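You operate a simulated robot arm through the tools that you are given. There is no shell and no other tool. Be economical: measure what you need, move in short steps, check, and stop when the job is done.

Carry out the task below with a simulated robot arm. There is one attempt and no reset: what you move stays moved.

JOB
Cover the brown jar and put the blue tile and the tube coil away in the drawer.
Fine: shut the drawer.

The check looks at the end state, three seconds after you hand in, the way a careful person would. Anything else that was tipped, shoved, dropped, spilled or broken makes it a failure. Lids that push on must go on centred and level and be pressed home; caps that screw on are set level and turned clockwise until they are tight.

ROBOT AND FRAMES
A 6-joint arm with a two-finger parallel gripper, fixed in place. Base frame: the origin is at the foot of the arm, x ahead of it, y to its left, z up. Lengths are in m, angles in degrees, forces in N, time in s.
With the tool pointing down near the work surface it reaches from about 0.26 to 0.68 m from the base axis. Its first joint turns from -66.0 to 66.0 degrees. Payload 2.9 kg.
Tool frame: the origin (TCP) lies between the finger pads and is the grasp point; the fingertips stand 0.03 m ahead of it; z points along the fingers, y is the line along which they close. The gripper opens to 0.11 m. The fingers are 0.02 m wide and 0.01 m thick; the gripper's body (0.048 by 0.112 m) begins 0.055 m behind the TCP.
Orientation is that of the tool frame in the base frame, as a unit quaternion [x, y, z, w]. With the fingers straight down and closing along the base's y, the tool's x points along the base's -x, its y along +y and its z along -z.

CONTROLS
- The arm moves only by the tool servo_tool. Its argument "plan" is a list of rows, each a list of 3 entries, a list of its own where there are three numbers: the turn, a rotation vector about the tool's x, y, z in units of 5 degrees (1.0 is 5 degrees), then the shift along the tool's x, y, z in units of 40 mm (1.0 is 40 mm), then the gripper command, from -1 (fully open) to 1 (shut), values between in proportion. In form: [[[wx, wy, wz], [x, y, z], grip], ...]. A call has 1 to 20 rows; each row shifts and turns the commanded pose from where the row before left it, along the tool's axes as they then stand. A call with a number of a shift or a turn outside -1 to 1 is refused whole. A row lasts 0.2 s, in which the tool goes at most 0.05 m and 8.6 degrees; a call with a longer step from one row to the next is refused whole, and so is a gripper value outside its range. Where a pose cannot be reached the arm comes as near as it can. A force on the tool above 40 N (or 10 N above the force at the start of the call, whichever is more), or a blocked arm, ends the call early, and 0.2 s more pass. Each finger travels about 0.108 m/s and halts on what it meets, pressing with about 35 N; the grip force reading is that of the motor and also rises with nothing between the fingers. The clock runs only during rows and for 0.2 s after the last one: add rows that do not move to give the fingers time. It gives the time, the measured TCP pose, the force on the tool (base axes), the opening and the grip force at its end, in the units of the frame above (readings bear some noise), with the torque about the TCP (base axes, N m) and any sound that the robot's microphone picked up.
- Cameras (640 x 400 px; columns grow to the right, rows downward): "scene" is fixed at [0.0942, 0.4675, 1.3641]; the picture's right is [-0.42, -0.91, 0.00], its down [-0.68, 0.32, -0.66] and it looks along [0.60, -0.28, -0.75] (base axes); focal length 214 px, centre (320, 200). "wrist" rides on the gripper at [0.072, 0.017, -0.103] in the tool frame; the picture's right is [-0.23, 0.97, 0.00], its down [-0.76, -0.18, -0.62] and it looks along [-0.61, -0.14, 0.78] (tool axes); focal length 222 px, centre (320, 200). There is no depth. A picture from a camera that has moved, and an enlarged one, comes with that camera's place and axes in the base frame and with its lens.
- snapshot(camera): a new picture of that camera. It takes no simulated time.
- zoom(camera, box): a new picture of the part [left, top, right, bottom] of that camera's present view, enlarged. It takes no simulated time.
- close_job(): hands the job in; it is judged then, once.

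Work in short steps. Places have to be worked out from the pictures, the camera data and where the tool is seen: move nearer, look again, correct. Check each grasp and each placing, and mend what went wrong. You have 120 turns and 68 pictures in all, those below and enlarged ones among them. Open the gripper and draw the arm clear of the work before you hand the job in, unless the task says otherwise; then end with one line.

The tools are called after ">>>" as a command line: name --argument value ..., lists and objects as JSON in quotes. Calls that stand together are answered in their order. servo_tool: Moves the arm, as the interface text tells. Its arguments: {"type":"object","properties":{"plan":{"type":"array"}},"required":["plan"]} The other tools are called the same way: snapshot (camera) takes a picture; zoom (camera, box) takes an enlarged picture of a part of a camera's view; close_job () hands the job in.

At the start:

```text
clock: 0.0
ee_pos: [0.4179, 0.1903, 1.1833]
orientation: [0.0, 1.0, 0.0, -0.001]
contact_force: [0.6, -0.8, -0.8]
ft_torque: [0.01, 0.0, 0.0]
gripper_width: 0.1102
grasp_force: 0.0
```

scene: 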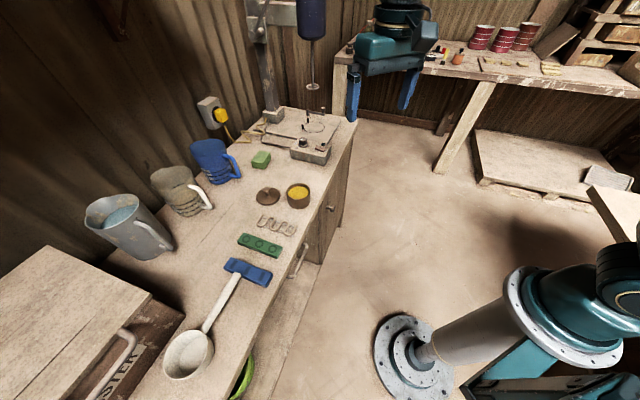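
wrist: 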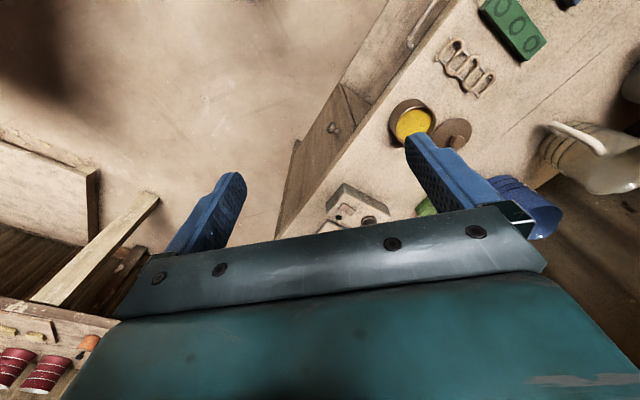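

The first pictures show the bench with a jar, lid, coil and tiles. I zoom in to identify them and the drawer.

>>> zoom --camera "scene" --box '[200, 130, 360, 230]'

>>> zoom --camera "scene" --box '[160, 215, 360, 340]'

>>> zoom --camera "scene" --box '[0, 230, 270, 400]'

```text
4.00 times, centred on (280, 180) of scene
camera zoom: at [0.0942, 0.4675, 1.3641], right [-0.42, -0.91, 0.0], down [-0.68, 0.32, -0.66], along [0.6, -0.28, -0.75], focal length 858 px, centre (480, 280)
```

zoom: 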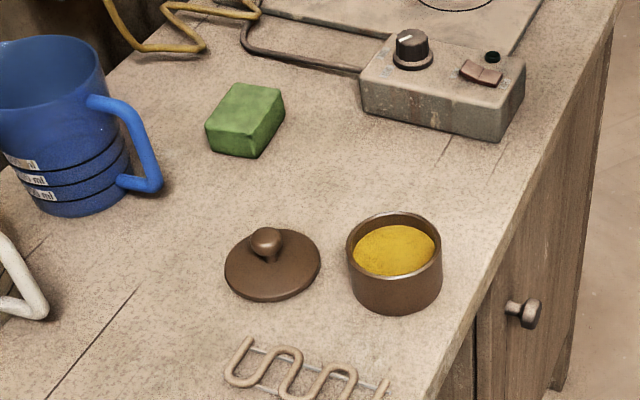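

```text
3.20 times, centred on (260, 278) of scene
camera zoom: at [0.0942, 0.4675, 1.3641], right [-0.42, -0.91, 0.0], down [-0.68, 0.32, -0.66], along [0.6, -0.28, -0.75], focal length 686 px, centre (512, -48)
```

zoom: 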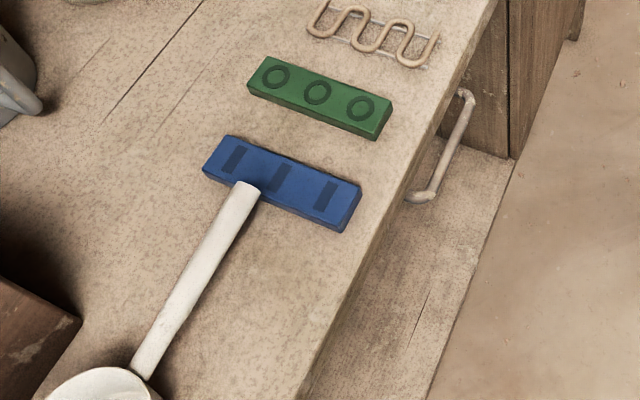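

```text
2.35 times, centred on (135, 315) of scene
camera zoom: at [0.0942, 0.4675, 1.3641], right [-0.42, -0.91, 0.0], down [-0.68, 0.32, -0.66], along [0.6, -0.28, -0.75], focal length 505 px, centre (755, -71)
```

zoom: 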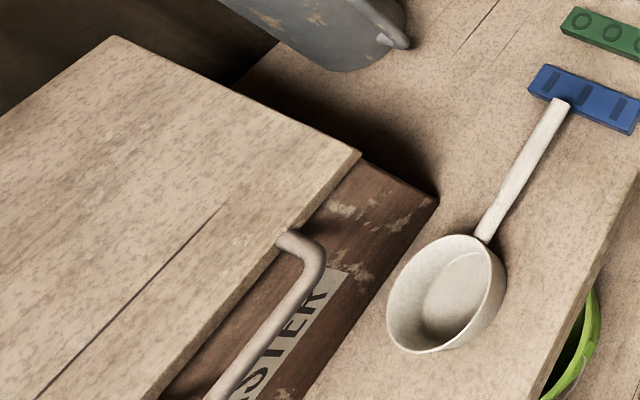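

The bench edge runs at about 45° to the base, and its top is at roughly z≈0.83. I back off, lower a little, and yaw 47° to face the bench and look at the drawer front.

>>> servo_tool --plan '[[[0, 0, 0], [0.566, 0.2125, 0.572], -1], [[0, 0, 0], [0.566, 0.2125, 0.572], -1], [[0, 0, 0], [0.566, 0.2125, 0.572], -1], [[0, 0, 0], [0.566, 0.2125, 0.572], -1], [[0, 0, 0], [0.566, 0.2125, 0.572], -1], [[0, 0, 0], [0.566, 0.2125, 0.572], -1], [[0, 0, 0], [0.566, 0.2125, 0.572], -1], [[0, 0, 0], [0.566, 0.2125, 0.572], -1], [[0, 0, -0.94], [0, 0, 0], -1], [[0, 0, -0.94], [0, 0, 0], -1], [[0, 0, -0.94], [0, 0, 0], -1], [[0, 0, -0.94], [0, 0, 0], -1], [[0, 0, -0.94], [0, 0, 0], -1], [[0, 0, -0.94], [0, 0, 0], -1], [[0, 0, -0.94], [0, 0, 0], -1], [[0, 0, -0.94], [0, 0, 0], -1], [[0, 0, -0.94], [0, 0, 0], -1], [[0, 0, -0.94], [0, 0, 0], -1]]'

>>> snapshot --camera "wrist"

```text
clock: 3.8
ee_pos: [0.2357, 0.26, 1.0001]
orientation: [-0.399, 0.917, 0.0, 0.001]
contact_force: [0.0, -0.8, -1.0]
ft_torque: [-0.02, -0.01, 0.0]
gripper_width: 0.11
grasp_force: 0.1
```

```text
62 pictures are left
camera wrist: at [0.1743, 0.2157, 1.1024], right [-0.56, 0.83, 0.0], down [0.65, 0.44, 0.62], along [0.52, 0.35, -0.78], focal length 222 px, centre (320, 200)
```

wrist: 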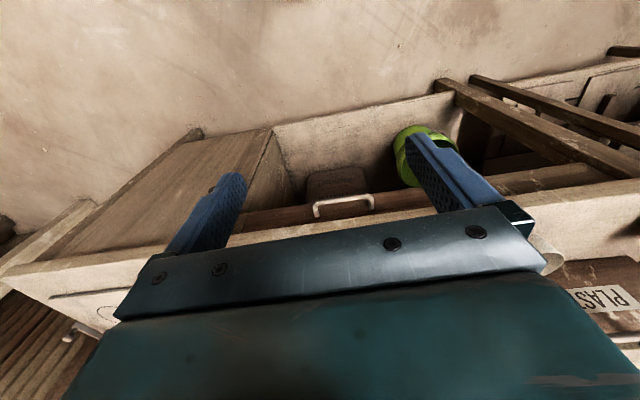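

The drawer front with its bar handle shows just under the bench top. I enlarge it.

>>> zoom --camera "wrist" --box '[210, 120, 470, 282]'

>>> zoom --camera "scene" --box '[220, 200, 360, 287]'

```text
2.46 times, centred on (340, 201) of wrist
camera zoom: at [0.1743, 0.2157, 1.1024], right [-0.56, 0.83, 0.0], down [0.65, 0.44, 0.62], along [0.52, 0.35, -0.78], focal length 547 px, centre (271, 198)
```

zoom: 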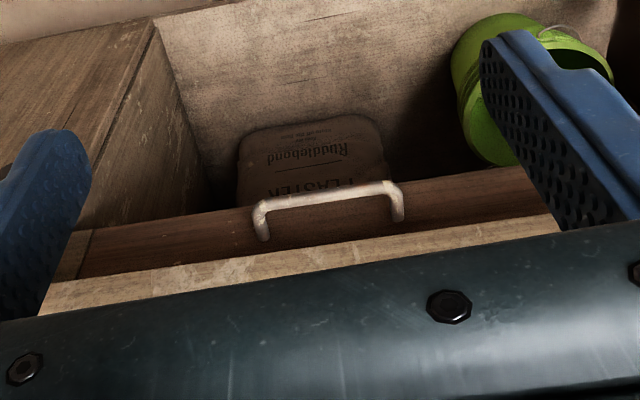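

```text
4.57 times, centred on (290, 244) of scene
camera zoom: at [0.0942, 0.4675, 1.3641], right [-0.42, -0.91, 0.0], down [-0.68, 0.32, -0.66], along [0.6, -0.28, -0.75], focal length 980 px, centre (457, 1)
```

zoom: 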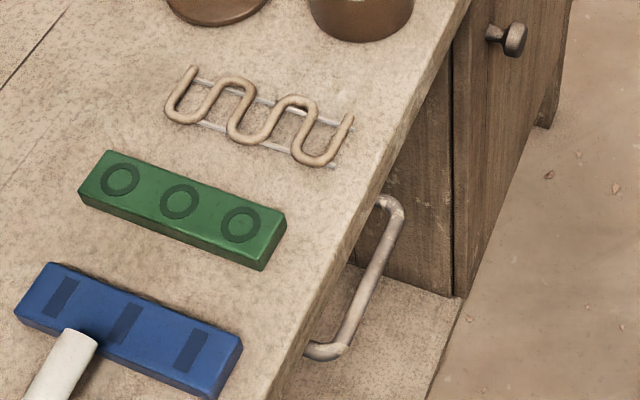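

I estimate the handle bar at about (0.37, 0.40, 0.78), roughly 3 cm proud of the bench edge. Next I move up over the bench edge and yaw about 80° so the wrist camera looks down along the bench.

>>> servo_tool --plan '[[[0, 0, 0], [-0.93, 0, -0.5], -1], [[0, 0, 0], [-0.93, 0, -0.5], -1], [[0, 0, 0], [-0.93, 0, -0.5], -1], [[0, 0, 0], [-0.93, 0, -0.5], -1], [[0, 0, 1], [0, 0, 0], -1], [[0, 0, 1], [0, 0, 0], -1], [[0, 0, 1], [0, 0, 0], -1], [[0, 0, 1], [0, 0, 0], -1], [[0, 0, 1], [0, 0, 0], -1], [[0, 0, 1], [0, 0, 0], -1], [[0, 0, 1], [0, 0, 0], -1], [[0, 0, 1], [0, 0, 0], -1], [[0, 0, 1], [0, 0, 0], -1], [[0, 0, 1], [0, 0, 0], -1], [[0, 0, 1], [0, 0, 0], -1], [[0, 0, 1], [0, 0, 0], -1], [[0, 0, 1], [0, 0, 0], -1], [[0, 0, 1], [0, 0, 0], -1], [[0, 0, 1], [0, 0, 0], -1], [[0, 0, 1], [0, 0, 0], -1]]'

>>> snapshot --camera "wrist"

```text
clock: 8.0
ee_pos: [0.3372, 0.3671, 1.0786]
orientation: [0.286, 0.958, 0.0, 0.0]
contact_force: [0.1, 0.3, 0.1]
ft_torque: [0.01, -0.01, -0.04]
gripper_width: 0.1102
grasp_force: 0.1
```

```text
59 pictures are left
camera wrist: at [0.2861, 0.4194, 1.182], right [0.72, 0.69, 0.0], down [0.54, -0.56, 0.62], along [0.43, -0.45, -0.78], focal length 222 px, centre (320, 200)
```

wrist: 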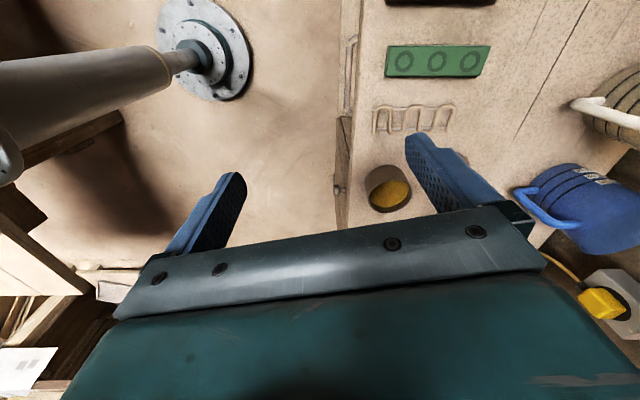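

I enlarge the wrist view to measure the handle, coil, tile and jar.

>>> zoom --camera "wrist" --box '[310, 0, 530, 138]'

>>> zoom --camera "wrist" --box '[310, 95, 490, 207]'

```text
2.90 times, centred on (420, 69) of wrist
camera zoom: at [0.2861, 0.4194, 1.182], right [0.72, 0.69, 0.0], down [0.54, -0.56, 0.62], along [0.43, -0.45, -0.78], focal length 644 px, centre (30, 580)
```

zoom: 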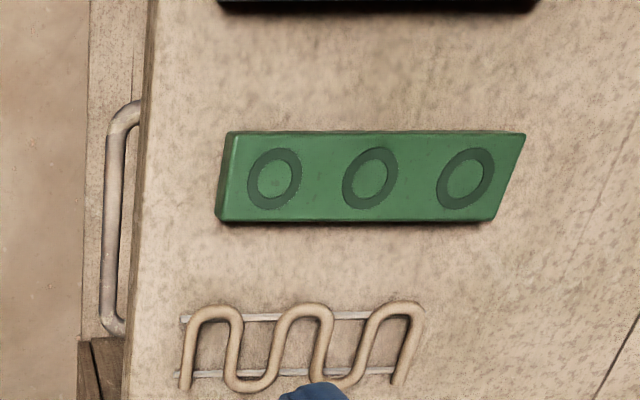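

```text
3.56 times, centred on (400, 151) of wrist
camera zoom: at [0.2861, 0.4194, 1.182], right [0.72, 0.69, 0.0], down [0.54, -0.56, 0.62], along [0.43, -0.45, -0.78], focal length 790 px, centre (36, 374)
```

zoom: 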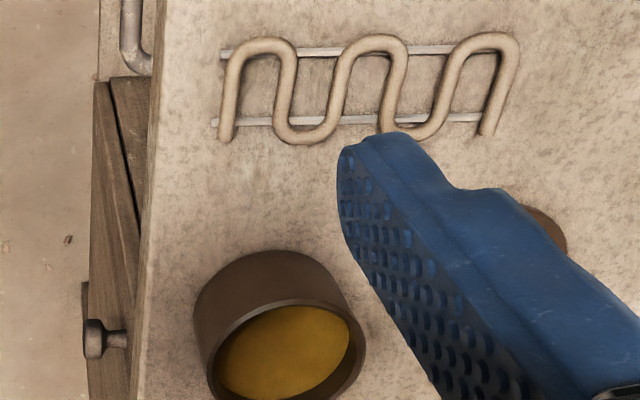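

From the three views I put the table at z≈0.843, the front edge at x+y≈0.774 (a 45° line), and the handle bar at z≈0.77 tucked under the edge. The lid is near (0.587, 0.423), so I turn to face it and look between the fingers.

>>> servo_tool --plan '[[[0, 0, -0.986], [0, 0, 0], -1], [[0, 0, -0.986], [0, 0, 0], -1], [[0, 0, -0.986], [0, 0, 0], -1], [[0, 0, -0.986], [0, 0, 0], -1], [[0, 0, -0.986], [0, 0, 0], -1], [[0, 0, -0.986], [0, 0, 0], -1], [[0, 0, -0.986], [0, 0, 0], -1], [[0, 0, -0.986], [0, 0, 0], -1], [[0, 0, -0.986], [0, 0, 0], -1], [[0, 0, -0.986], [0, 0, 0], -1], [[0, 0, -0.986], [0, 0, 0], -1], [[0, 0, -0.986], [0, 0, 0], -1], [[0, 0, -0.986], [0, 0, 0], -1], [[0, 0, -0.986], [0, 0, 0], -1], [[0, 0, 0], [-0.656, -0.495, 0.3], -1], [[0, 0, 0], [-0.656, -0.495, 0.3], -1], [[0, 0, 0], [-0.656, -0.495, 0.3], -1], [[0, 0, 0], [-0.656, -0.495, 0.3], -1], [[0, 0, 0], [-0.656, -0.495, 0.3], -1]]'

>>> snapshot --camera "wrist"

```text
clock: 12.0
ee_pos: [0.5022, 0.3643, 1.0212]
orientation: [-0.309, 0.951, 0.001, 0.0]
contact_force: [0.0, -0.5, 0.4]
ft_torque: [0.03, 0.02, 0.0]
gripper_width: 0.1099
grasp_force: 0.2
```

```text
56 pictures are left
camera wrist: at [0.4333, 0.3334, 1.1232], right [-0.39, 0.92, 0.0], down [0.72, 0.3, 0.62], along [0.57, 0.24, -0.78], focal length 222 px, centre (320, 200)
```

wrist: 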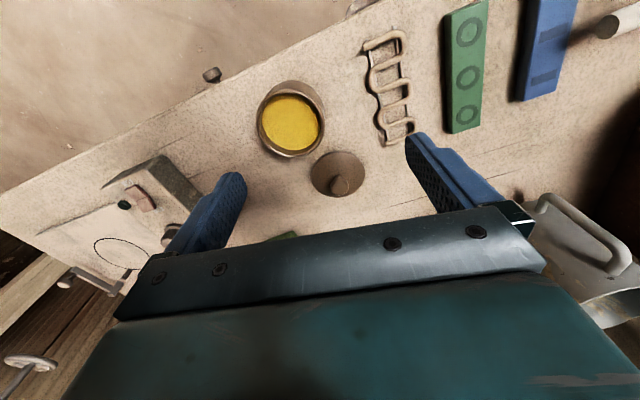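

>>> zoom --camera "wrist" --box '[240, 70, 400, 170]'

>>> zoom --camera "wrist" --box '[240, 110, 400, 210]'

```text
4.00 times, centred on (320, 120) of wrist
camera zoom: at [0.4333, 0.3334, 1.1232], right [-0.39, 0.92, 0.0], down [0.72, 0.3, 0.62], along [0.57, 0.24, -0.78], focal length 888 px, centre (320, 520)
```

zoom: 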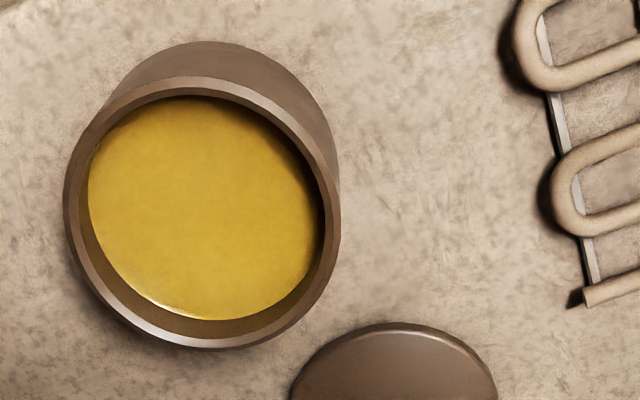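

```text
4.00 times, centred on (320, 160) of wrist
camera zoom: at [0.4333, 0.3334, 1.1232], right [-0.39, 0.92, 0.0], down [0.72, 0.3, 0.62], along [0.57, 0.24, -0.78], focal length 888 px, centre (320, 360)
```

zoom: 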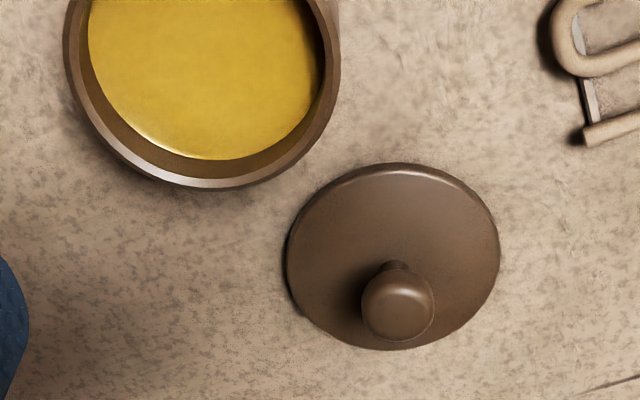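

The lid's knob sits at about (0.581, 0.425), with its top near z 0.882, at radius 0.72. That is past vertical reach, so I tilt the tool 15° forward and move to above the knob, checking how far it gets.

>>> servo_tool --plan '[[[0, -1, 0], [0, 0, 0], -1], [[0, -1, 0], [0, 0, 0], -1], [[0, -1, 0], [0, 0, 0], -1], [[0, 0, 0], [-0.467, 0.0175, 0.65], -1], [[0, 0, 0], [-0.467, 0.0175, 0.65], -1], [[0, 0, 0], [-0.467, 0.0175, 0.65], -1], [[0, 0, 0], [-0.467, 0.0175, 0.65], -1], [[0, 0, 0], [0, 0, 0], -1]]'

>>> snapshot --camera "wrist"

```text
clock: 13.8
ee_pos: [0.5799, 0.424, 0.939]
orientation: [-0.307, 0.943, 0.04, 0.124]
contact_force: [-0.7, 0.7, 0.8]
ft_torque: [0.02, 0.0, 0.01]
gripper_width: 0.1098
grasp_force: 0.1
```

```text
53 pictures are left
camera wrist: at [0.4921, 0.3801, 1.0192], right [-0.4, 0.92, 0.06], down [0.57, 0.19, 0.8], along [0.72, 0.35, -0.6], focal length 222 px, centre (320, 200)
```

wrist: 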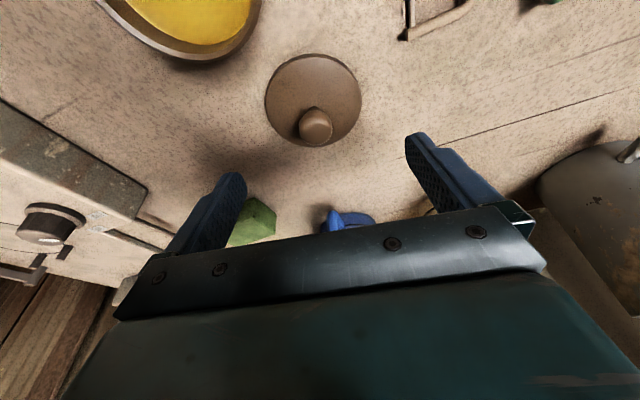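

The tool reached it and the knob checks out at (0.5815, 0.425). I narrow the fingers and lower them around the knob.

>>> servo_tool --plan '[[[0, 0, 0], [0, 0, 0], 0.05], [[0, 0, 0], [0, 0, 0], 0.05], [[0, 0, 0], [0.1, 0, 0.4], 0.05], [[0, 0, 0], [0.1, 0, 0.4], 0.05], [[0, 0, 0], [0.1, 0, 0.4], 0.05], [[0, 0, 0], [0, 0, 0], 0.05]]'

>>> zoom --camera "wrist" --box '[220, 80, 420, 205]'

```text
clock: 15.2
ee_pos: [0.5807, 0.4257, 0.8916]
orientation: [-0.306, 0.943, 0.041, 0.126]
contact_force: [-5.8, -4.3, 20.1]
ft_torque: [-0.09, 0.26, 0.03]
gripper_width: 0.0523
grasp_force: 0.1
```

```text
3.20 times, centred on (320, 142) of wrist
camera zoom: at [0.4915, 0.3808, 0.9722], right [-0.4, 0.92, 0.06], down [0.57, 0.19, 0.8], along [0.72, 0.35, -0.59], focal length 711 px, centre (320, 384)
```

zoom: 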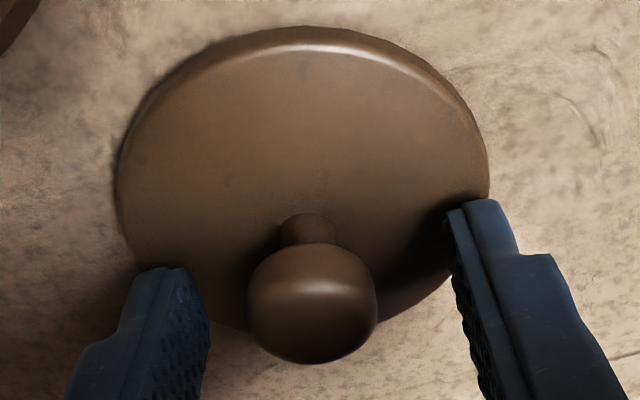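

The tips touched the lid top at about z 0.86. I lift 4 mm and close on the knob.

>>> servo_tool --plan '[[[0, 0, 0], [-0.03, 0, -0.12], 0.05], [[0, 0, 0], [0, 0, 0], 0.05], [[0, 0, 0], [0, 0, 0], 1], [[0, 0, 0], [0, 0, 0], 1], [[0, 0, 0], [0, 0, 0], 1]]'

>>> zoom --camera "wrist" --box '[220, 80, 420, 205]'

```text
clock: 16.4
ee_pos: [0.5801, 0.4246, 0.8943]
orientation: [-0.307, 0.943, 0.041, 0.123]
contact_force: [-2.4, 0.8, 4.7]
ft_torque: [0.06, 0.0, -0.01]
gripper_width: 0.0223
grasp_force: 35.0
```

```text
3.20 times, centred on (320, 142) of wrist
camera zoom: at [0.4913, 0.3801, 0.9732], right [-0.4, 0.92, 0.06], down [0.57, 0.19, 0.8], along [0.72, 0.35, -0.6], focal length 711 px, centre (320, 384)
```

zoom: 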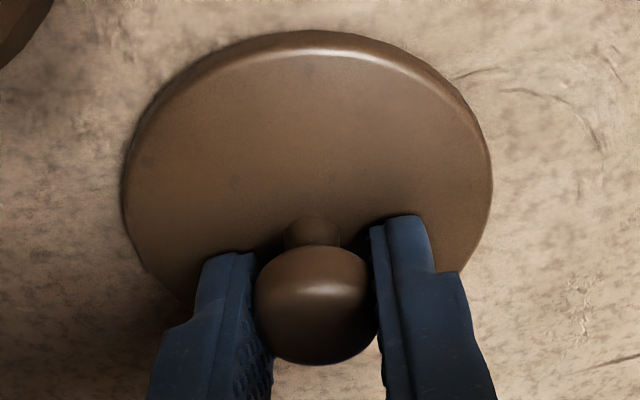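

The knob is held at 22 mm. I lift it and back off a little to see the jar and check that the lid hangs level.

>>> servo_tool --plan '[[[0, 0, 0], [-0.16, 0, -0.6], 1], [[0, 0, 0], [0.16, 0, -0.7], 1], [[0, 0, 0], [0.16, 0, -0.7], 1], [[0, 0, 0], [0.16, 0, -0.7], 1], [[0, 0, 0], [0, 0, 0], 1]]'

>>> snapshot --camera "wrist"

>>> zoom --camera "scene" --box '[220, 120, 380, 220]'

```text
clock: 17.6
ee_pos: [0.5483, 0.402, 0.995]
orientation: [-0.307, 0.943, 0.04, 0.124]
contact_force: [-0.6, -0.7, -1.5]
ft_torque: [-0.03, 0.01, 0.0]
gripper_width: 0.0224
grasp_force: 34.9
```

```text
50 pictures are left
camera wrist: at [0.4596, 0.3573, 1.0763], right [-0.4, 0.92, 0.06], down [0.57, 0.19, 0.8], along [0.72, 0.35, -0.6], focal length 222 px, centre (320, 200)
```

wrist: 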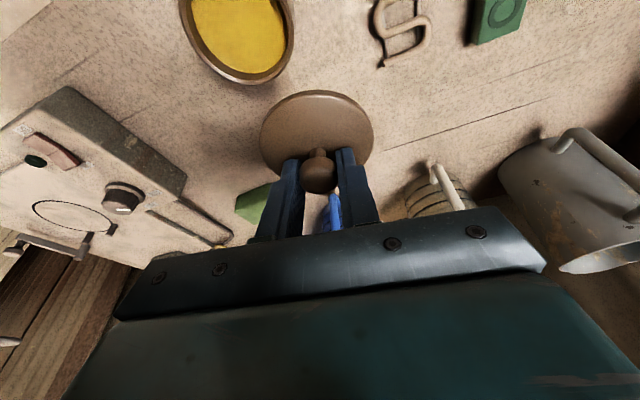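

```text
4.00 times, centred on (300, 170) of scene
camera zoom: at [0.0942, 0.4675, 1.3641], right [-0.42, -0.91, 0.0], down [-0.68, 0.32, -0.66], along [0.6, -0.28, -0.75], focal length 858 px, centre (400, 320)
```

zoom: 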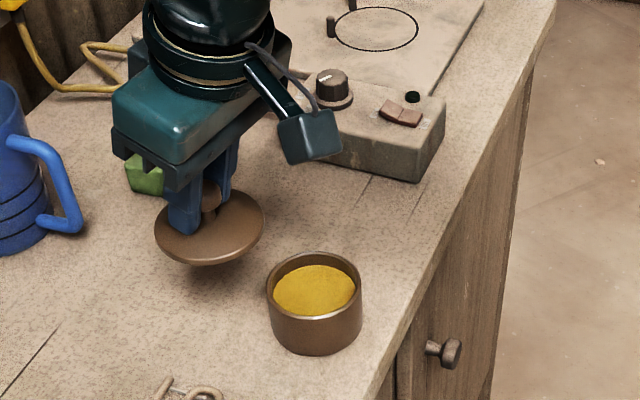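

The lid hangs roughly level. I zoom on the held lid to get its centre relative to the TCP, and on the jar.

>>> zoom --camera "wrist" --box '[160, 0, 400, 150]'

>>> zoom --camera "wrist" --box '[240, 80, 400, 180]'

```text
2.67 times, centred on (280, 75) of wrist
camera zoom: at [0.4596, 0.3573, 1.0763], right [-0.4, 0.92, 0.06], down [0.57, 0.19, 0.8], along [0.72, 0.35, -0.6], focal length 592 px, centre (427, 533)
```

zoom: 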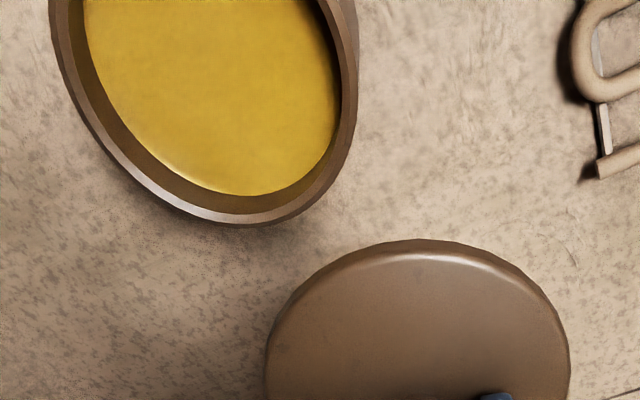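

```text
4.00 times, centred on (320, 130) of wrist
camera zoom: at [0.4596, 0.3573, 1.0763], right [-0.4, 0.92, 0.06], down [0.57, 0.19, 0.8], along [0.72, 0.35, -0.6], focal length 888 px, centre (320, 480)
```

zoom: 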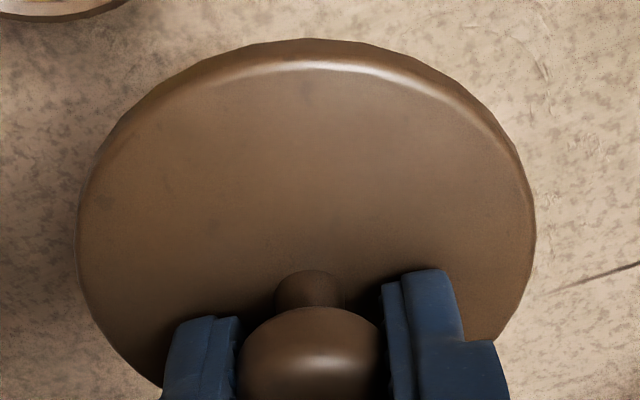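

I put the lid centre about 3.5 mm inboard of the TCP and the jar centre near (0.5255, 0.3385), rim z≈0.89. I move to hover over the jar.

>>> servo_tool --plan '[[[0, 0, 0], [0.464, -0.316, 0.048], 1], [[0, 0, 0], [0.464, -0.316, 0.048], 1], [[0, 0, 0], [0.464, -0.316, 0.048], 1], [[0, 0, 0], [0, 0, 0], 1]]'

>>> zoom --camera "wrist" --box '[220, 60, 420, 185]'

>>> zoom --camera "scene" --box '[250, 140, 346, 200]'

```text
clock: 18.6
ee_pos: [0.5284, 0.3396, 0.9744]
orientation: [-0.308, 0.943, 0.04, 0.124]
contact_force: [-0.4, 1.0, -0.1]
ft_torque: [0.0, -0.01, 0.0]
gripper_width: 0.0224
grasp_force: 35.6
```

```text
3.20 times, centred on (320, 122) of wrist
camera zoom: at [0.4396, 0.2952, 1.055], right [-0.4, 0.92, 0.06], down [0.57, 0.19, 0.8], along [0.72, 0.35, -0.6], focal length 711 px, centre (320, 448)
```

zoom: 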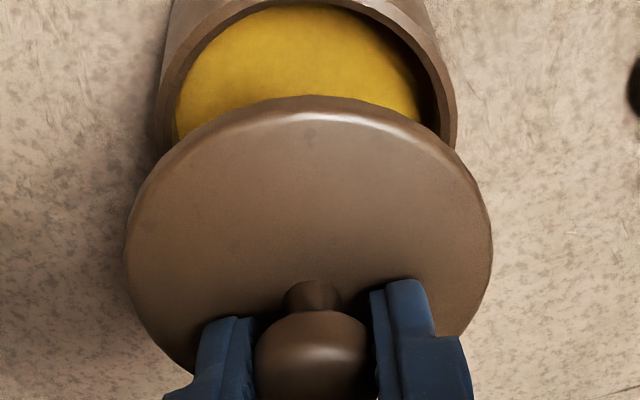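

```text
6.67 times, centred on (298, 170) of scene
camera zoom: at [0.0942, 0.4674, 1.3641], right [-0.42, -0.91, 0.0], down [-0.68, 0.32, -0.66], along [0.6, -0.28, -0.75], focal length 1430 px, centre (467, 400)
```

zoom: 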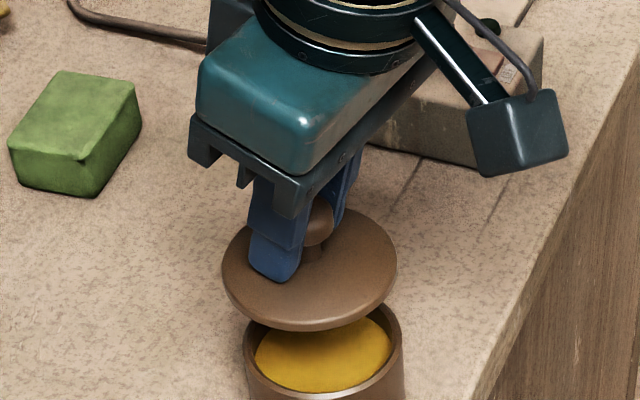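

Lateral and radial alignment agree to within 2–3 mm. I lower to just above the rim and recheck.

>>> servo_tool --plan '[[[0, 0, 0], [0.07, 0, 0.265], 1], [[0, 0, 0], [0.07, 0, 0.265], 1], [[0, 0, 0], [0, 0, 0], 1]]'

>>> zoom --camera "wrist" --box '[220, 60, 420, 185]'

>>> zoom --camera "scene" --box '[258, 160, 338, 210]'

```text
clock: 19.4
ee_pos: [0.5275, 0.34, 0.9516]
orientation: [-0.306, 0.943, 0.04, 0.125]
contact_force: [0.0, 0.3, -0.4]
ft_torque: [-0.02, -0.01, -0.01]
gripper_width: 0.0226
grasp_force: 35.1
```

```text
3.20 times, centred on (320, 122) of wrist
camera zoom: at [0.4394, 0.2956, 1.0327], right [-0.4, 0.92, 0.06], down [0.57, 0.19, 0.8], along [0.72, 0.35, -0.6], focal length 711 px, centre (320, 448)
```

zoom: 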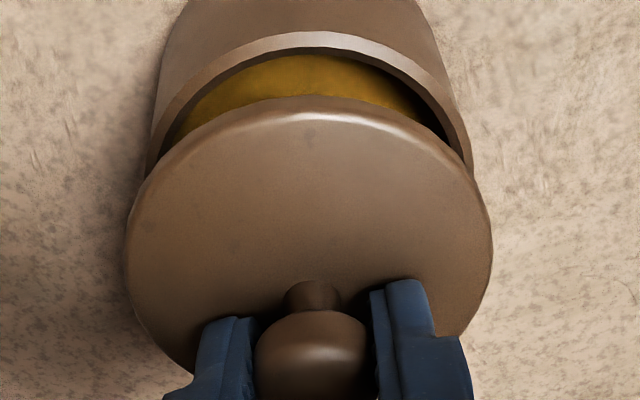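

```text
8.00 times, centred on (298, 185) of scene
camera zoom: at [0.0942, 0.4675, 1.3641], right [-0.42, -0.91, 0.0], down [-0.68, 0.32, -0.66], along [0.6, -0.28, -0.75], focal length 1716 px, centre (496, 320)
```

zoom: 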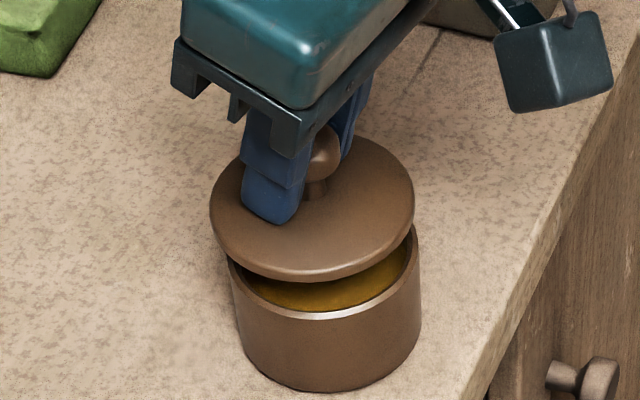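

The lid and rim now line up within about 1–2 mm. I lower gently until I feel contact.

>>> servo_tool --plan '[[[0, 0, 0], [0.026, 0, 0.097], 1], [[0, 0, 0], [0.026, 0, 0.097], 1], [[0, 0, 0], [0.026, 0, 0.097], 1], [[0, 0, 0], [0, 0, 0], 1]]'

```text
clock: 20.4
ee_pos: [0.5291, 0.3399, 0.94]
orientation: [-0.306, 0.943, 0.04, 0.124]
contact_force: [-0.4, 0.1, -0.9]
ft_torque: [-0.02, -0.01, -0.01]
gripper_width: 0.0225
grasp_force: 35.4
```

>>> servo_tool --plan '[[[0, 0, 0], [0.019, 0, 0.073], 1], [[0, 0, 0], [0.019, 0, 0.073], 1], [[0, 0, 0], [0, 0, 0], 1]]'

>>> zoom --camera "scene" --box '[258, 160, 338, 210]'

```text
clock: 21.2
ee_pos: [0.5291, 0.3409, 0.9372]
orientation: [-0.306, 0.942, 0.042, 0.129]
contact_force: [-5.2, -4.5, 25.8]
ft_torque: [-0.05, -0.35, -0.06]
gripper_width: 0.0225
grasp_force: 35.0
```

```text
8.00 times, centred on (298, 185) of scene
camera zoom: at [0.0936, 0.4671, 1.3643], right [-0.42, -0.91, 0.0], down [-0.68, 0.32, -0.66], along [0.6, -0.28, -0.75], focal length 1716 px, centre (496, 320)
```

zoom: 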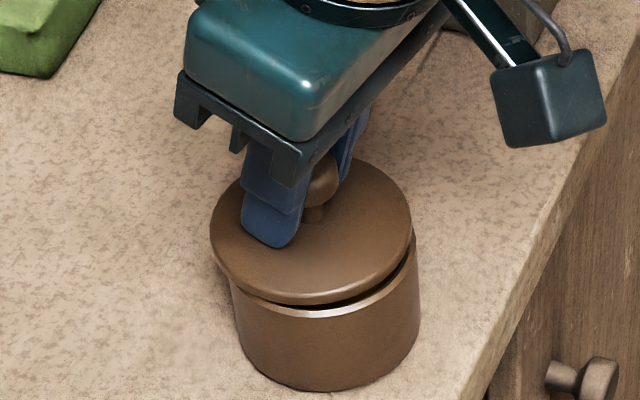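

Contact came on the far side of the lid, and the scene view shows the lid about 4 mm too far out. I raise it, shift about 3.5 mm back toward the base, and try again.

>>> servo_tool --plan '[[[0, 0, 0], [-0.05, 0, -0.2], 1], [[0, 0, 0], [0.085, -0.03, -0.022], 1], [[0, 0, 0], [0, 0, 0], 1], [[0, 0, 0], [0.026, 0, 0.097], 1], [[0, 0, 0], [0.016, 0, 0.06], 1], [[0, 0, 0], [0, 0, 0], 1]]'

>>> zoom --camera "scene" --box '[258, 160, 338, 210]'

```text
clock: 22.6
ee_pos: [0.5269, 0.3375, 0.9387]
orientation: [-0.307, 0.943, 0.041, 0.125]
contact_force: [-3.3, -0.6, 8.4]
ft_torque: [-0.16, -0.06, -0.02]
gripper_width: 0.022
grasp_force: 35.1
```

```text
8.00 times, centred on (298, 185) of scene
camera zoom: at [0.094, 0.4673, 1.3641], right [-0.42, -0.91, 0.0], down [-0.68, 0.32, -0.66], along [0.6, -0.28, -0.75], focal length 1716 px, centre (496, 320)
```

zoom: 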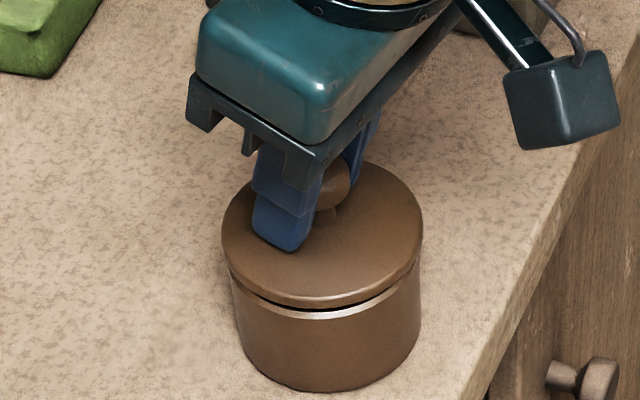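

It's much better centred now. I shift another ~1 mm away from the contact side while pressing lightly.

>>> servo_tool --plan '[[[0, 0, 0], [0.0, 0, -0.06], 1], [[0, 0, 0], [0.025, 0.03, 0], 1], [[0, 0, 0], [0.016, 0, 0.06], 1], [[0, 0, 0], [0.01, 0, 0.04], 1], [[0, 0, 0], [0.01, 0, 0.04], 1], [[0, 0, 0], [0, 0, 0], 1]]'

>>> zoom --camera "scene" --box '[258, 160, 338, 210]'

```text
clock: 24.0
ee_pos: [0.5261, 0.3375, 0.9349]
orientation: [-0.306, 0.943, 0.041, 0.126]
contact_force: [-3.8, 0.1, 16.8]
ft_torque: [-0.29, 0.66, -0.02]
gripper_width: 0.0222
grasp_force: 35.1
```

```text
8.00 times, centred on (298, 185) of scene
camera zoom: at [0.0939, 0.4673, 1.3642], right [-0.42, -0.91, 0.0], down [-0.68, 0.32, -0.66], along [0.6, -0.28, -0.75], focal length 1716 px, centre (496, 320)
```

zoom: 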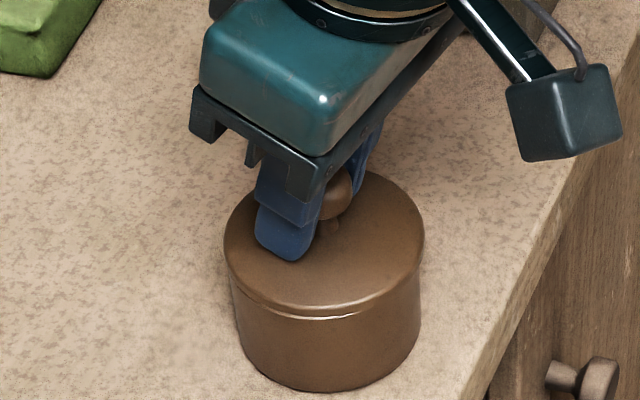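

It dropped in. I press further to see if it goes home.

>>> servo_tool --plan '[[[0, 0, 0], [0.013, 0, 0.05], 1], [[0, 0, 0], [0.013, 0, 0.05], 1], [[0, 0, 0], [0, 0, 0], 1]]'

>>> zoom --camera "wrist" --box '[220, 60, 420, 185]'

```text
clock: 24.6
ee_pos: [0.5273, 0.3374, 0.935]
orientation: [-0.306, 0.943, 0.041, 0.128]
contact_force: [-0.3, 0.6, 3.2]
ft_torque: [-0.08, 0.1, -0.04]
gripper_width: 0.0223
grasp_force: 35.6
stopped in row 2: the force on the tool passed its limit at 43 N (the readings are from after the stop); the commanded pose is now the measured one
```

```text
3.20 times, centred on (320, 122) of wrist
camera zoom: at [0.4372, 0.2933, 1.0142], right [-0.39, 0.92, 0.06], down [0.56, 0.19, 0.8], along [0.73, 0.35, -0.59], focal length 711 px, centre (320, 448)
```

zoom: 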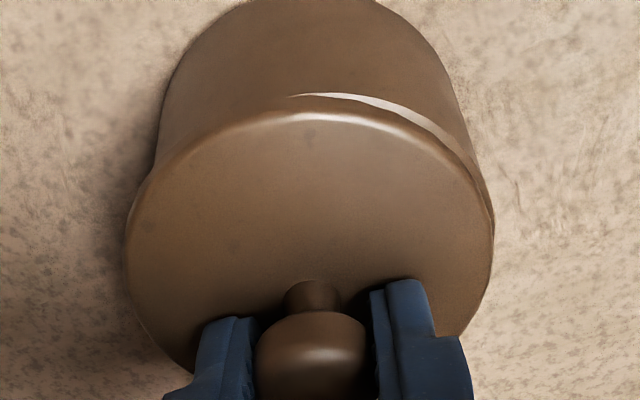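

It stopped hard at 43 N. I release the knob, rise straight up and inspect the seating.

>>> servo_tool --plan '[[[0, 0, 0], [0, 0, 0], 0.3], [[0, 0, 0], [0, 0, 0], 0.1], [[0, 0, 0], [0, 0, 0], 0.1], [[0, 0, 0], [0, 0, -0.7], 0.1], [[0, 0, 0], [0, 0, -0.9], 0.1], [[0, 0, 0], [0, 0, -0.9], 0.1], [[0, 0, 0], [0, 0, 0], 0.1]]'

>>> zoom --camera "wrist" --box '[220, 30, 420, 155]'

>>> zoom --camera "scene" --box '[258, 160, 338, 210]'

```text
clock: 26.2
ee_pos: [0.5025, 0.3214, 1.0299]
orientation: [-0.307, 0.942, 0.041, 0.127]
contact_force: [0.4, 0.3, 0.4]
ft_torque: [-0.02, 0.01, -0.03]
gripper_width: 0.0492
grasp_force: 0.1
heard: snap
```

```text
3.20 times, centred on (320, 92) of wrist
camera zoom: at [0.4132, 0.2778, 1.1096], right [-0.4, 0.92, 0.06], down [0.57, 0.19, 0.8], along [0.72, 0.35, -0.59], focal length 711 px, centre (320, 544)
```

zoom: 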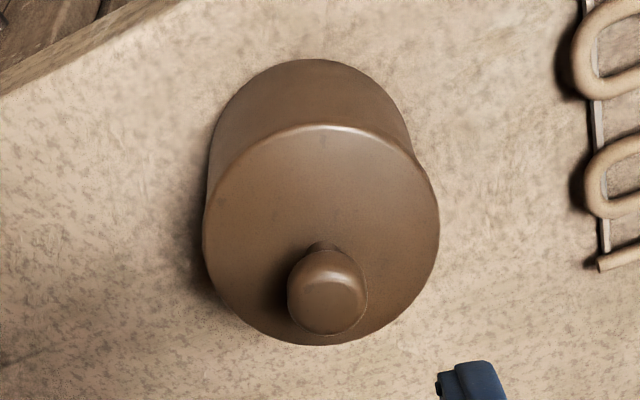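

```text
8.00 times, centred on (298, 185) of scene
camera zoom: at [0.0942, 0.4674, 1.3641], right [-0.42, -0.91, 0.0], down [-0.68, 0.32, -0.66], along [0.6, -0.28, -0.75], focal length 1716 px, centre (496, 320)
```

zoom: 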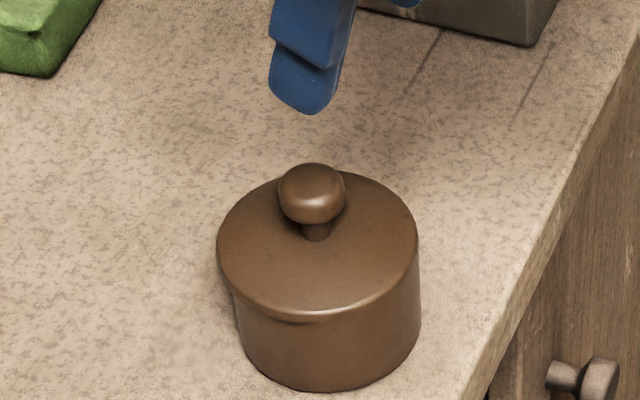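

A snap was heard and the lid now sits flush. To make sure it is home I straighten the tool, close the fingers, and press down on the knob's centre.

>>> servo_tool --plan '[[[0, 1, 0], [0, 0, 0], 1], [[0, 1, 0], [0, 0, 0], 1], [[0, 1, 0], [0, 0, 0], 1], [[0, 0, 0], [-0.72, 0, 0], 1], [[0, 0, 0], [0, 0, 0.6], 1], [[0, 0, 0], [0, 0, 0.6], 1], [[0, 0, 0], [0, 0, 0.15], 1], [[0, 0, 0], [0, 0, 0.12], 1], [[0, 0, 0], [0, 0, 0.12], 1], [[0, 0, 0], [0, 0, 0.12], 1], [[0, 0, 0], [0, 0, 0.12], 1], [[0, 0, 0], [0, 0, 0.12], 1], [[0, 0, 0], [0, 0, 0.12], 1]]'

```text
clock: 28.8
ee_pos: [0.5291, 0.3408, 0.9609]
orientation: [-0.309, 0.951, 0.001, 0.007]
contact_force: [-3.8, -2.2, 6.0]
ft_torque: [-0.03, 0.15, 0.02]
gripper_width: 0.0
grasp_force: 35.3
stopped in row 12: the force on the tool passed its limit at 46 N (the readings are from after the stop); the commanded pose is now the measured one
```

46 N on the knob with no further travel, so the lid is home. I rise and go over to view the ladle and the blue tile.

>>> servo_tool --plan '[[[0, 0, 0], [0, 0, -0.8], 1], [[0, 0, 0], [0, 0, -0.8], 1], [[0, 0, 0], [0, 0, -0.9], 0], [[0, 0, -0.9], [0, 0, 0], -1], [[0, 0, -0.9], [0, 0, 0], -1], [[0, 0, 0], [-0.052, 0.938, 0], -1], [[0, 0, 0], [-0.052, 0.938, 0], -1], [[0, 0, 0], [-0.052, 0.938, 0], -1], [[0, 0, 0], [-0.052, 0.938, 0], -1], [[0, 0, 0], [-0.052, 0.938, 0], -1], [[0, 0, 0], [-0.052, 0.938, 0], -1], [[0, 0, 0], [-0.052, 0.938, 0], -1], [[0, 0, 0], [0, 0, 0], -1]]'

>>> snapshot --camera "wrist"

>>> zoom --camera "scene" --box '[250, 160, 330, 210]'

```text
clock: 31.6
ee_pos: [0.3521, 0.5345, 1.0589]
orientation: [-0.383, 0.924, 0.004, 0.007]
contact_force: [-0.7, 0.3, 0.1]
ft_torque: [0.01, 0.0, 0.0]
gripper_width: 0.11
grasp_force: 0.2
```

```text
36 pictures are left
camera wrist: at [0.2876, 0.4933, 1.1616], right [-0.53, 0.85, 0.0], down [0.66, 0.41, 0.63], along [0.54, 0.34, -0.77], focal length 222 px, centre (320, 200)
```

wrist: 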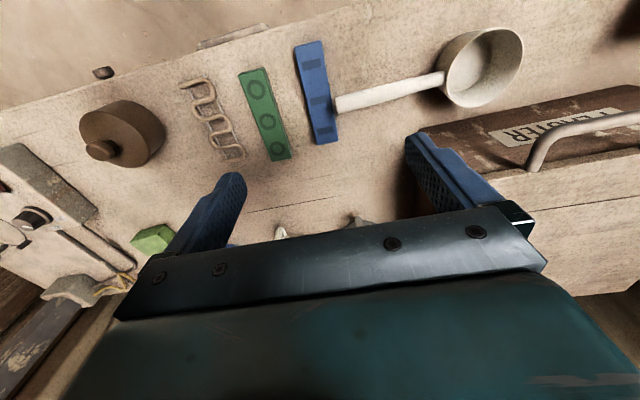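

```text
8.00 times, centred on (290, 185) of scene
camera zoom: at [0.0942, 0.4675, 1.3641], right [-0.42, -0.91, 0.0], down [-0.68, 0.32, -0.66], along [0.6, -0.28, -0.75], focal length 1716 px, centre (560, 320)
```

zoom: 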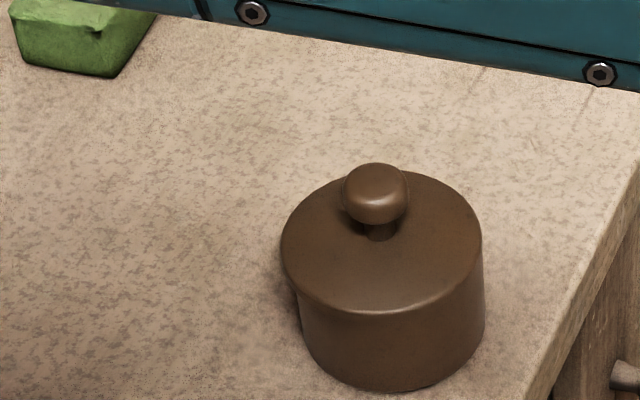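

The lid is seated. I zoom on the ladle and tile.

>>> zoom --camera "wrist" --box '[280, 10, 536, 170]'

```text
2.50 times, centred on (408, 90) of wrist
camera zoom: at [0.2876, 0.4933, 1.1616], right [-0.53, 0.85, 0.0], down [0.66, 0.41, 0.63], along [0.54, 0.34, -0.77], focal length 555 px, centre (100, 475)
```

zoom: 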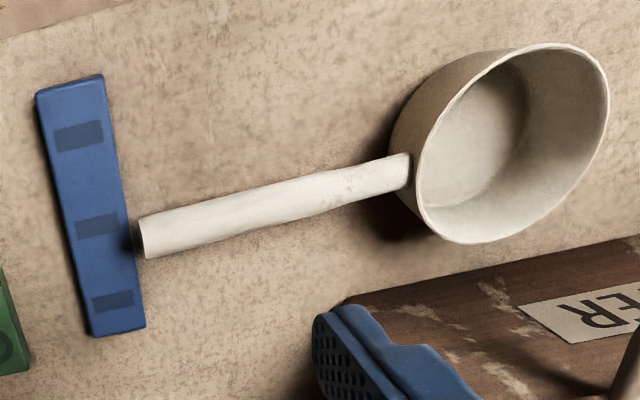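

The saucepan's handle is in the air (z≈0.885) just past the tile edge, so the tile is free if I grip its front part: centre (0.355, 0.535), about 118×31 mm. The drawer comes first. I back off and turn so the fingers close in the plane facing the bench.

>>> servo_tool --plan '[[[0, 0, 0], [0.946, -0.454, 0], -1], [[0, 0, 0], [0.946, -0.454, 0], -1], [[0, 0, 0], [0.946, -0.454, 0], -1], [[0, 0, 0], [0.946, -0.454, 0], -1], [[0, 0, 0], [0.946, -0.454, 0], -1], [[0, 0, 0], [0.946, -0.454, 0], -1], [[0, 0, 1], [0, 0, 0], -1], [[0, 0, 1], [0, 0, 0], -1], [[0, 0, 1], [0, 0, 0], -1], [[0, 0, 1], [0, 0, 0], -1], [[0, 0, 1], [0, 0, 0], -1], [[0, 0, 1], [0, 0, 0], -1], [[0, 0, 1], [0, 0, 0], -1], [[0, 0, 1], [0, 0, 0], -1], [[0, 0, 1], [0, 0, 0], -1], [[0, 0, 1], [0, 0, 0], -1], [[0, 0, 1], [0, 0, 0], -1], [[0, 0, 1], [0, 0, 0], -1], [[0, 0, 1], [0, 0, 0], -1], [[0, 0, 1], [0, 0, 0], -1]]'

>>> servo_tool --plan '[[[0, 0, 1], [0, 0, 0], -1], [[0, 0, 1], [0, 0, 0], -1], [[0, 0, 1], [0, 0, 0], -1], [[0, 0, 1], [0, 0, 0], -1], [[-1, 0, 0], [0, 0, 0], -1], [[-1, 0, 0], [0, 0, 0], -1], [[-1, 0, 0], [0, 0, 0], -1], [[-1, 0, 0], [0, 0, 0], -1], [[-1, 0, 0], [0, 0, 0], -1], [[-1, 0, 0], [0, 0, 0], -1], [[-1, 0, 0], [0, 0, 0], -1], [[-1, 0, 0], [0, 0, 0], -1], [[-1, 0, 0], [0, 0, 0], -1], [[-1, 0, 0], [0, 0, 0], -1], [[-1, 0, 0], [0, 0, 0], -1], [[0, 0, 0], [0, 0, 0], -1]]'

```text
clock: 35.8
ee_pos: [0.2715, 0.2967, 1.0573]
orientation: [0.217, 0.976, 0.005, 0.005]
contact_force: [-0.7, 0.3, -0.4]
ft_torque: [-0.03, 0.01, -0.01]
gripper_width: 0.1098
grasp_force: 0.1
```

```text
clock: 39.2
ee_pos: [0.2701, 0.297, 1.0563]
orientation: [0.338, 0.817, 0.432, 0.181]
contact_force: [-0.7, 0.2, -0.9]
ft_torque: [0.01, -0.01, -0.02]
gripper_width: 0.1101
grasp_force: 0.0
```

The orientation is as planned (tool pointing 34° below horizontal toward the drawer). I lower to the pre-approach point and look.

>>> servo_tool --plan '[[[0, 0, 0], [0, -0.77, 0.7], -1], [[0, 0, 0], [0, -0.77, 0.7], -1], [[0, 0, 0], [0, -0.77, 0.7], -1], [[0, 0, 0], [0, -0.77, 0.7], -0.3], [[0, 0, 0], [0, -0.77, 0.7], 0.1], [[0, 0, 0], [0, 0, 0], 0.1]]'

>>> snapshot --camera "wrist"

>>> zoom --camera "scene" --box '[220, 200, 380, 300]'

```text
clock: 40.6
ee_pos: [0.2915, 0.3218, 0.8483]
orientation: [0.338, 0.817, 0.432, 0.181]
contact_force: [0.2, 0.6, -0.1]
ft_torque: [-0.02, 0.0, -0.01]
gripper_width: 0.0497
grasp_force: 0.0
out of reach, approached as far as the arm can: row 1
```

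```text
33 pictures are left
camera wrist: at [0.1867, 0.3185, 0.9213], right [0.55, 0.23, 0.81], down [0.1, -0.97, 0.21], along [0.83, -0.03, -0.55], focal length 222 px, centre (320, 200)
```

wrist: 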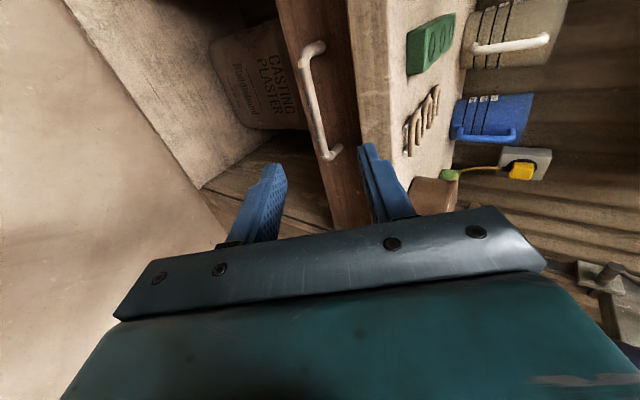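

```text
4.00 times, centred on (300, 250) of scene
camera zoom: at [0.0942, 0.4675, 1.3641], right [-0.42, -0.91, 0.0], down [-0.68, 0.32, -0.66], along [0.6, -0.28, -0.75], focal length 858 px, centre (400, 0)
```

zoom: 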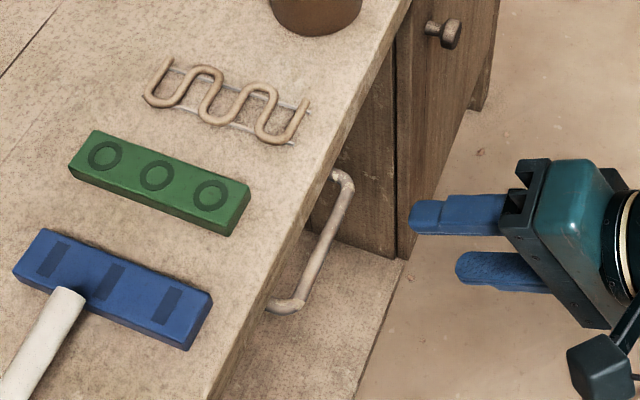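

The bar checks out at v=0.542, z=0.777, straight along my tool axis. I narrow to ~36 mm and advance 112 mm.

>>> servo_tool --plan '[[[0, 0, 0], [0, 0.02, 0.8], 0.35], [[0, 0, 0], [0, 0, 0.8], 0.35], [[0, 0, 0], [0, 0, 0.6], 0.35], [[0, 0, 0], [0, 0, 0.4], 0.35], [[0, 0, 0], [0, 0, 0.2], 0.35], [[0, 0, 0], [0, 0, 0], 0.35]]'

>>> snapshot --camera "wrist"

```text
clock: 42.0
ee_pos: [0.3583, 0.3869, 0.7875]
orientation: [0.337, 0.817, 0.432, 0.18]
contact_force: [-0.6, 0.1, -0.2]
ft_torque: [0.03, -0.01, 0.01]
gripper_width: 0.0359
grasp_force: 0.1
```

```text
31 pictures are left
camera wrist: at [0.2538, 0.3828, 0.8605], right [0.55, 0.23, 0.81], down [0.1, -0.97, 0.21], along [0.83, -0.03, -0.56], focal length 222 px, centre (320, 200)
```

wrist: 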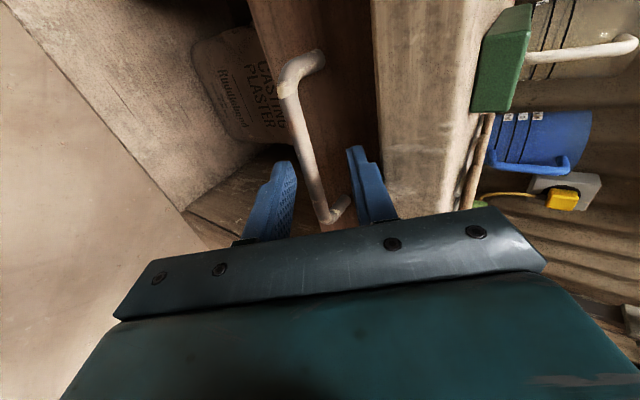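

The bar lies between the fingers. I close on it.

>>> servo_tool --plan '[[[0, 0, 0], [0, 0, 0], 1], [[0, 0, 0], [0, 0, 0], 1], [[0, 0, 0], [0, 0, 0], 1]]'

```text
clock: 42.8
ee_pos: [0.3564, 0.3832, 0.7836]
orientation: [0.34, 0.821, 0.423, 0.178]
contact_force: [-8.7, -5.6, -29.6]
ft_torque: [-0.57, 0.64, 0.46]
gripper_width: 0.0107
grasp_force: 44.6
```

Gripped at 10.7 mm (bar). I relieve the slight vertical preload and pull along −v slowly.

>>> servo_tool --plan '[[[0, 0, 0], [0, -0.09, 0.05], 1], [[0, 0, 0], [0, -0.14, -0.2], 1], [[0, 0, 0], [0, -0.14, -0.2], 1], [[0, 0, 0], [0, -0.21, -0.31], 1], [[0, 0, 0], [0, -0.21, -0.31], 1], [[0, 0, 0], [0, -0.21, -0.31], 1], [[0, 0, 0], [0, 0, 0], 1]]'

```text
clock: 44.4
ee_pos: [0.3137, 0.3398, 0.7836]
orientation: [0.338, 0.818, 0.43, 0.18]
contact_force: [-9.3, 9.1, -23.8]
ft_torque: [-0.4, 0.4, 0.31]
gripper_width: 0.0106
grasp_force: 45.3
```

The drawer slides (6 cm so far). I ease the side loads and continue pulling.

>>> servo_tool --plan '[[[0, 0, 0], [0.06, -0.08, 0.05], 1], [[0, 0, 0], [0, -0.21, -0.31], 1], [[0, 0, 0], [0, -0.21, -0.31], 1], [[0, 0, 0], [0, -0.21, -0.31], 1], [[0, 0, 0], [0, -0.21, -0.31], 1], [[0, 0, 0], [0, 0, 0], 1]]'

>>> snapshot --camera "scene"

```text
clock: 45.2
ee_pos: [0.2906, 0.3183, 0.7846]
orientation: [0.335, 0.816, 0.433, 0.184]
contact_force: [1.2, -2.7, 3.8]
ft_torque: [0.02, -0.12, -0.07]
gripper_width: 0.0106
grasp_force: 44.8
stopped in row 4: the force on the tool passed its limit at 52 N (the readings are from after the stop); the commanded pose is now the measured one
```

```text
30 pictures are left
```

scene: 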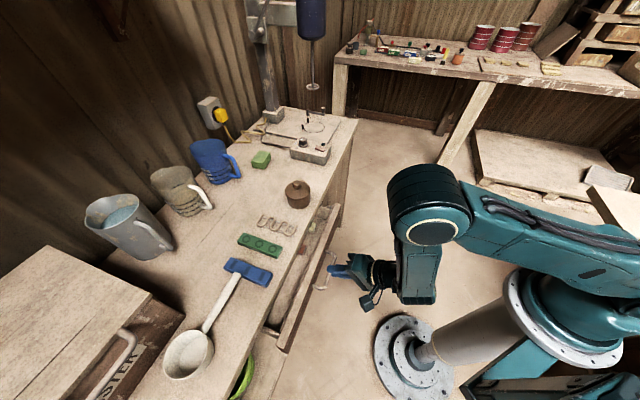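

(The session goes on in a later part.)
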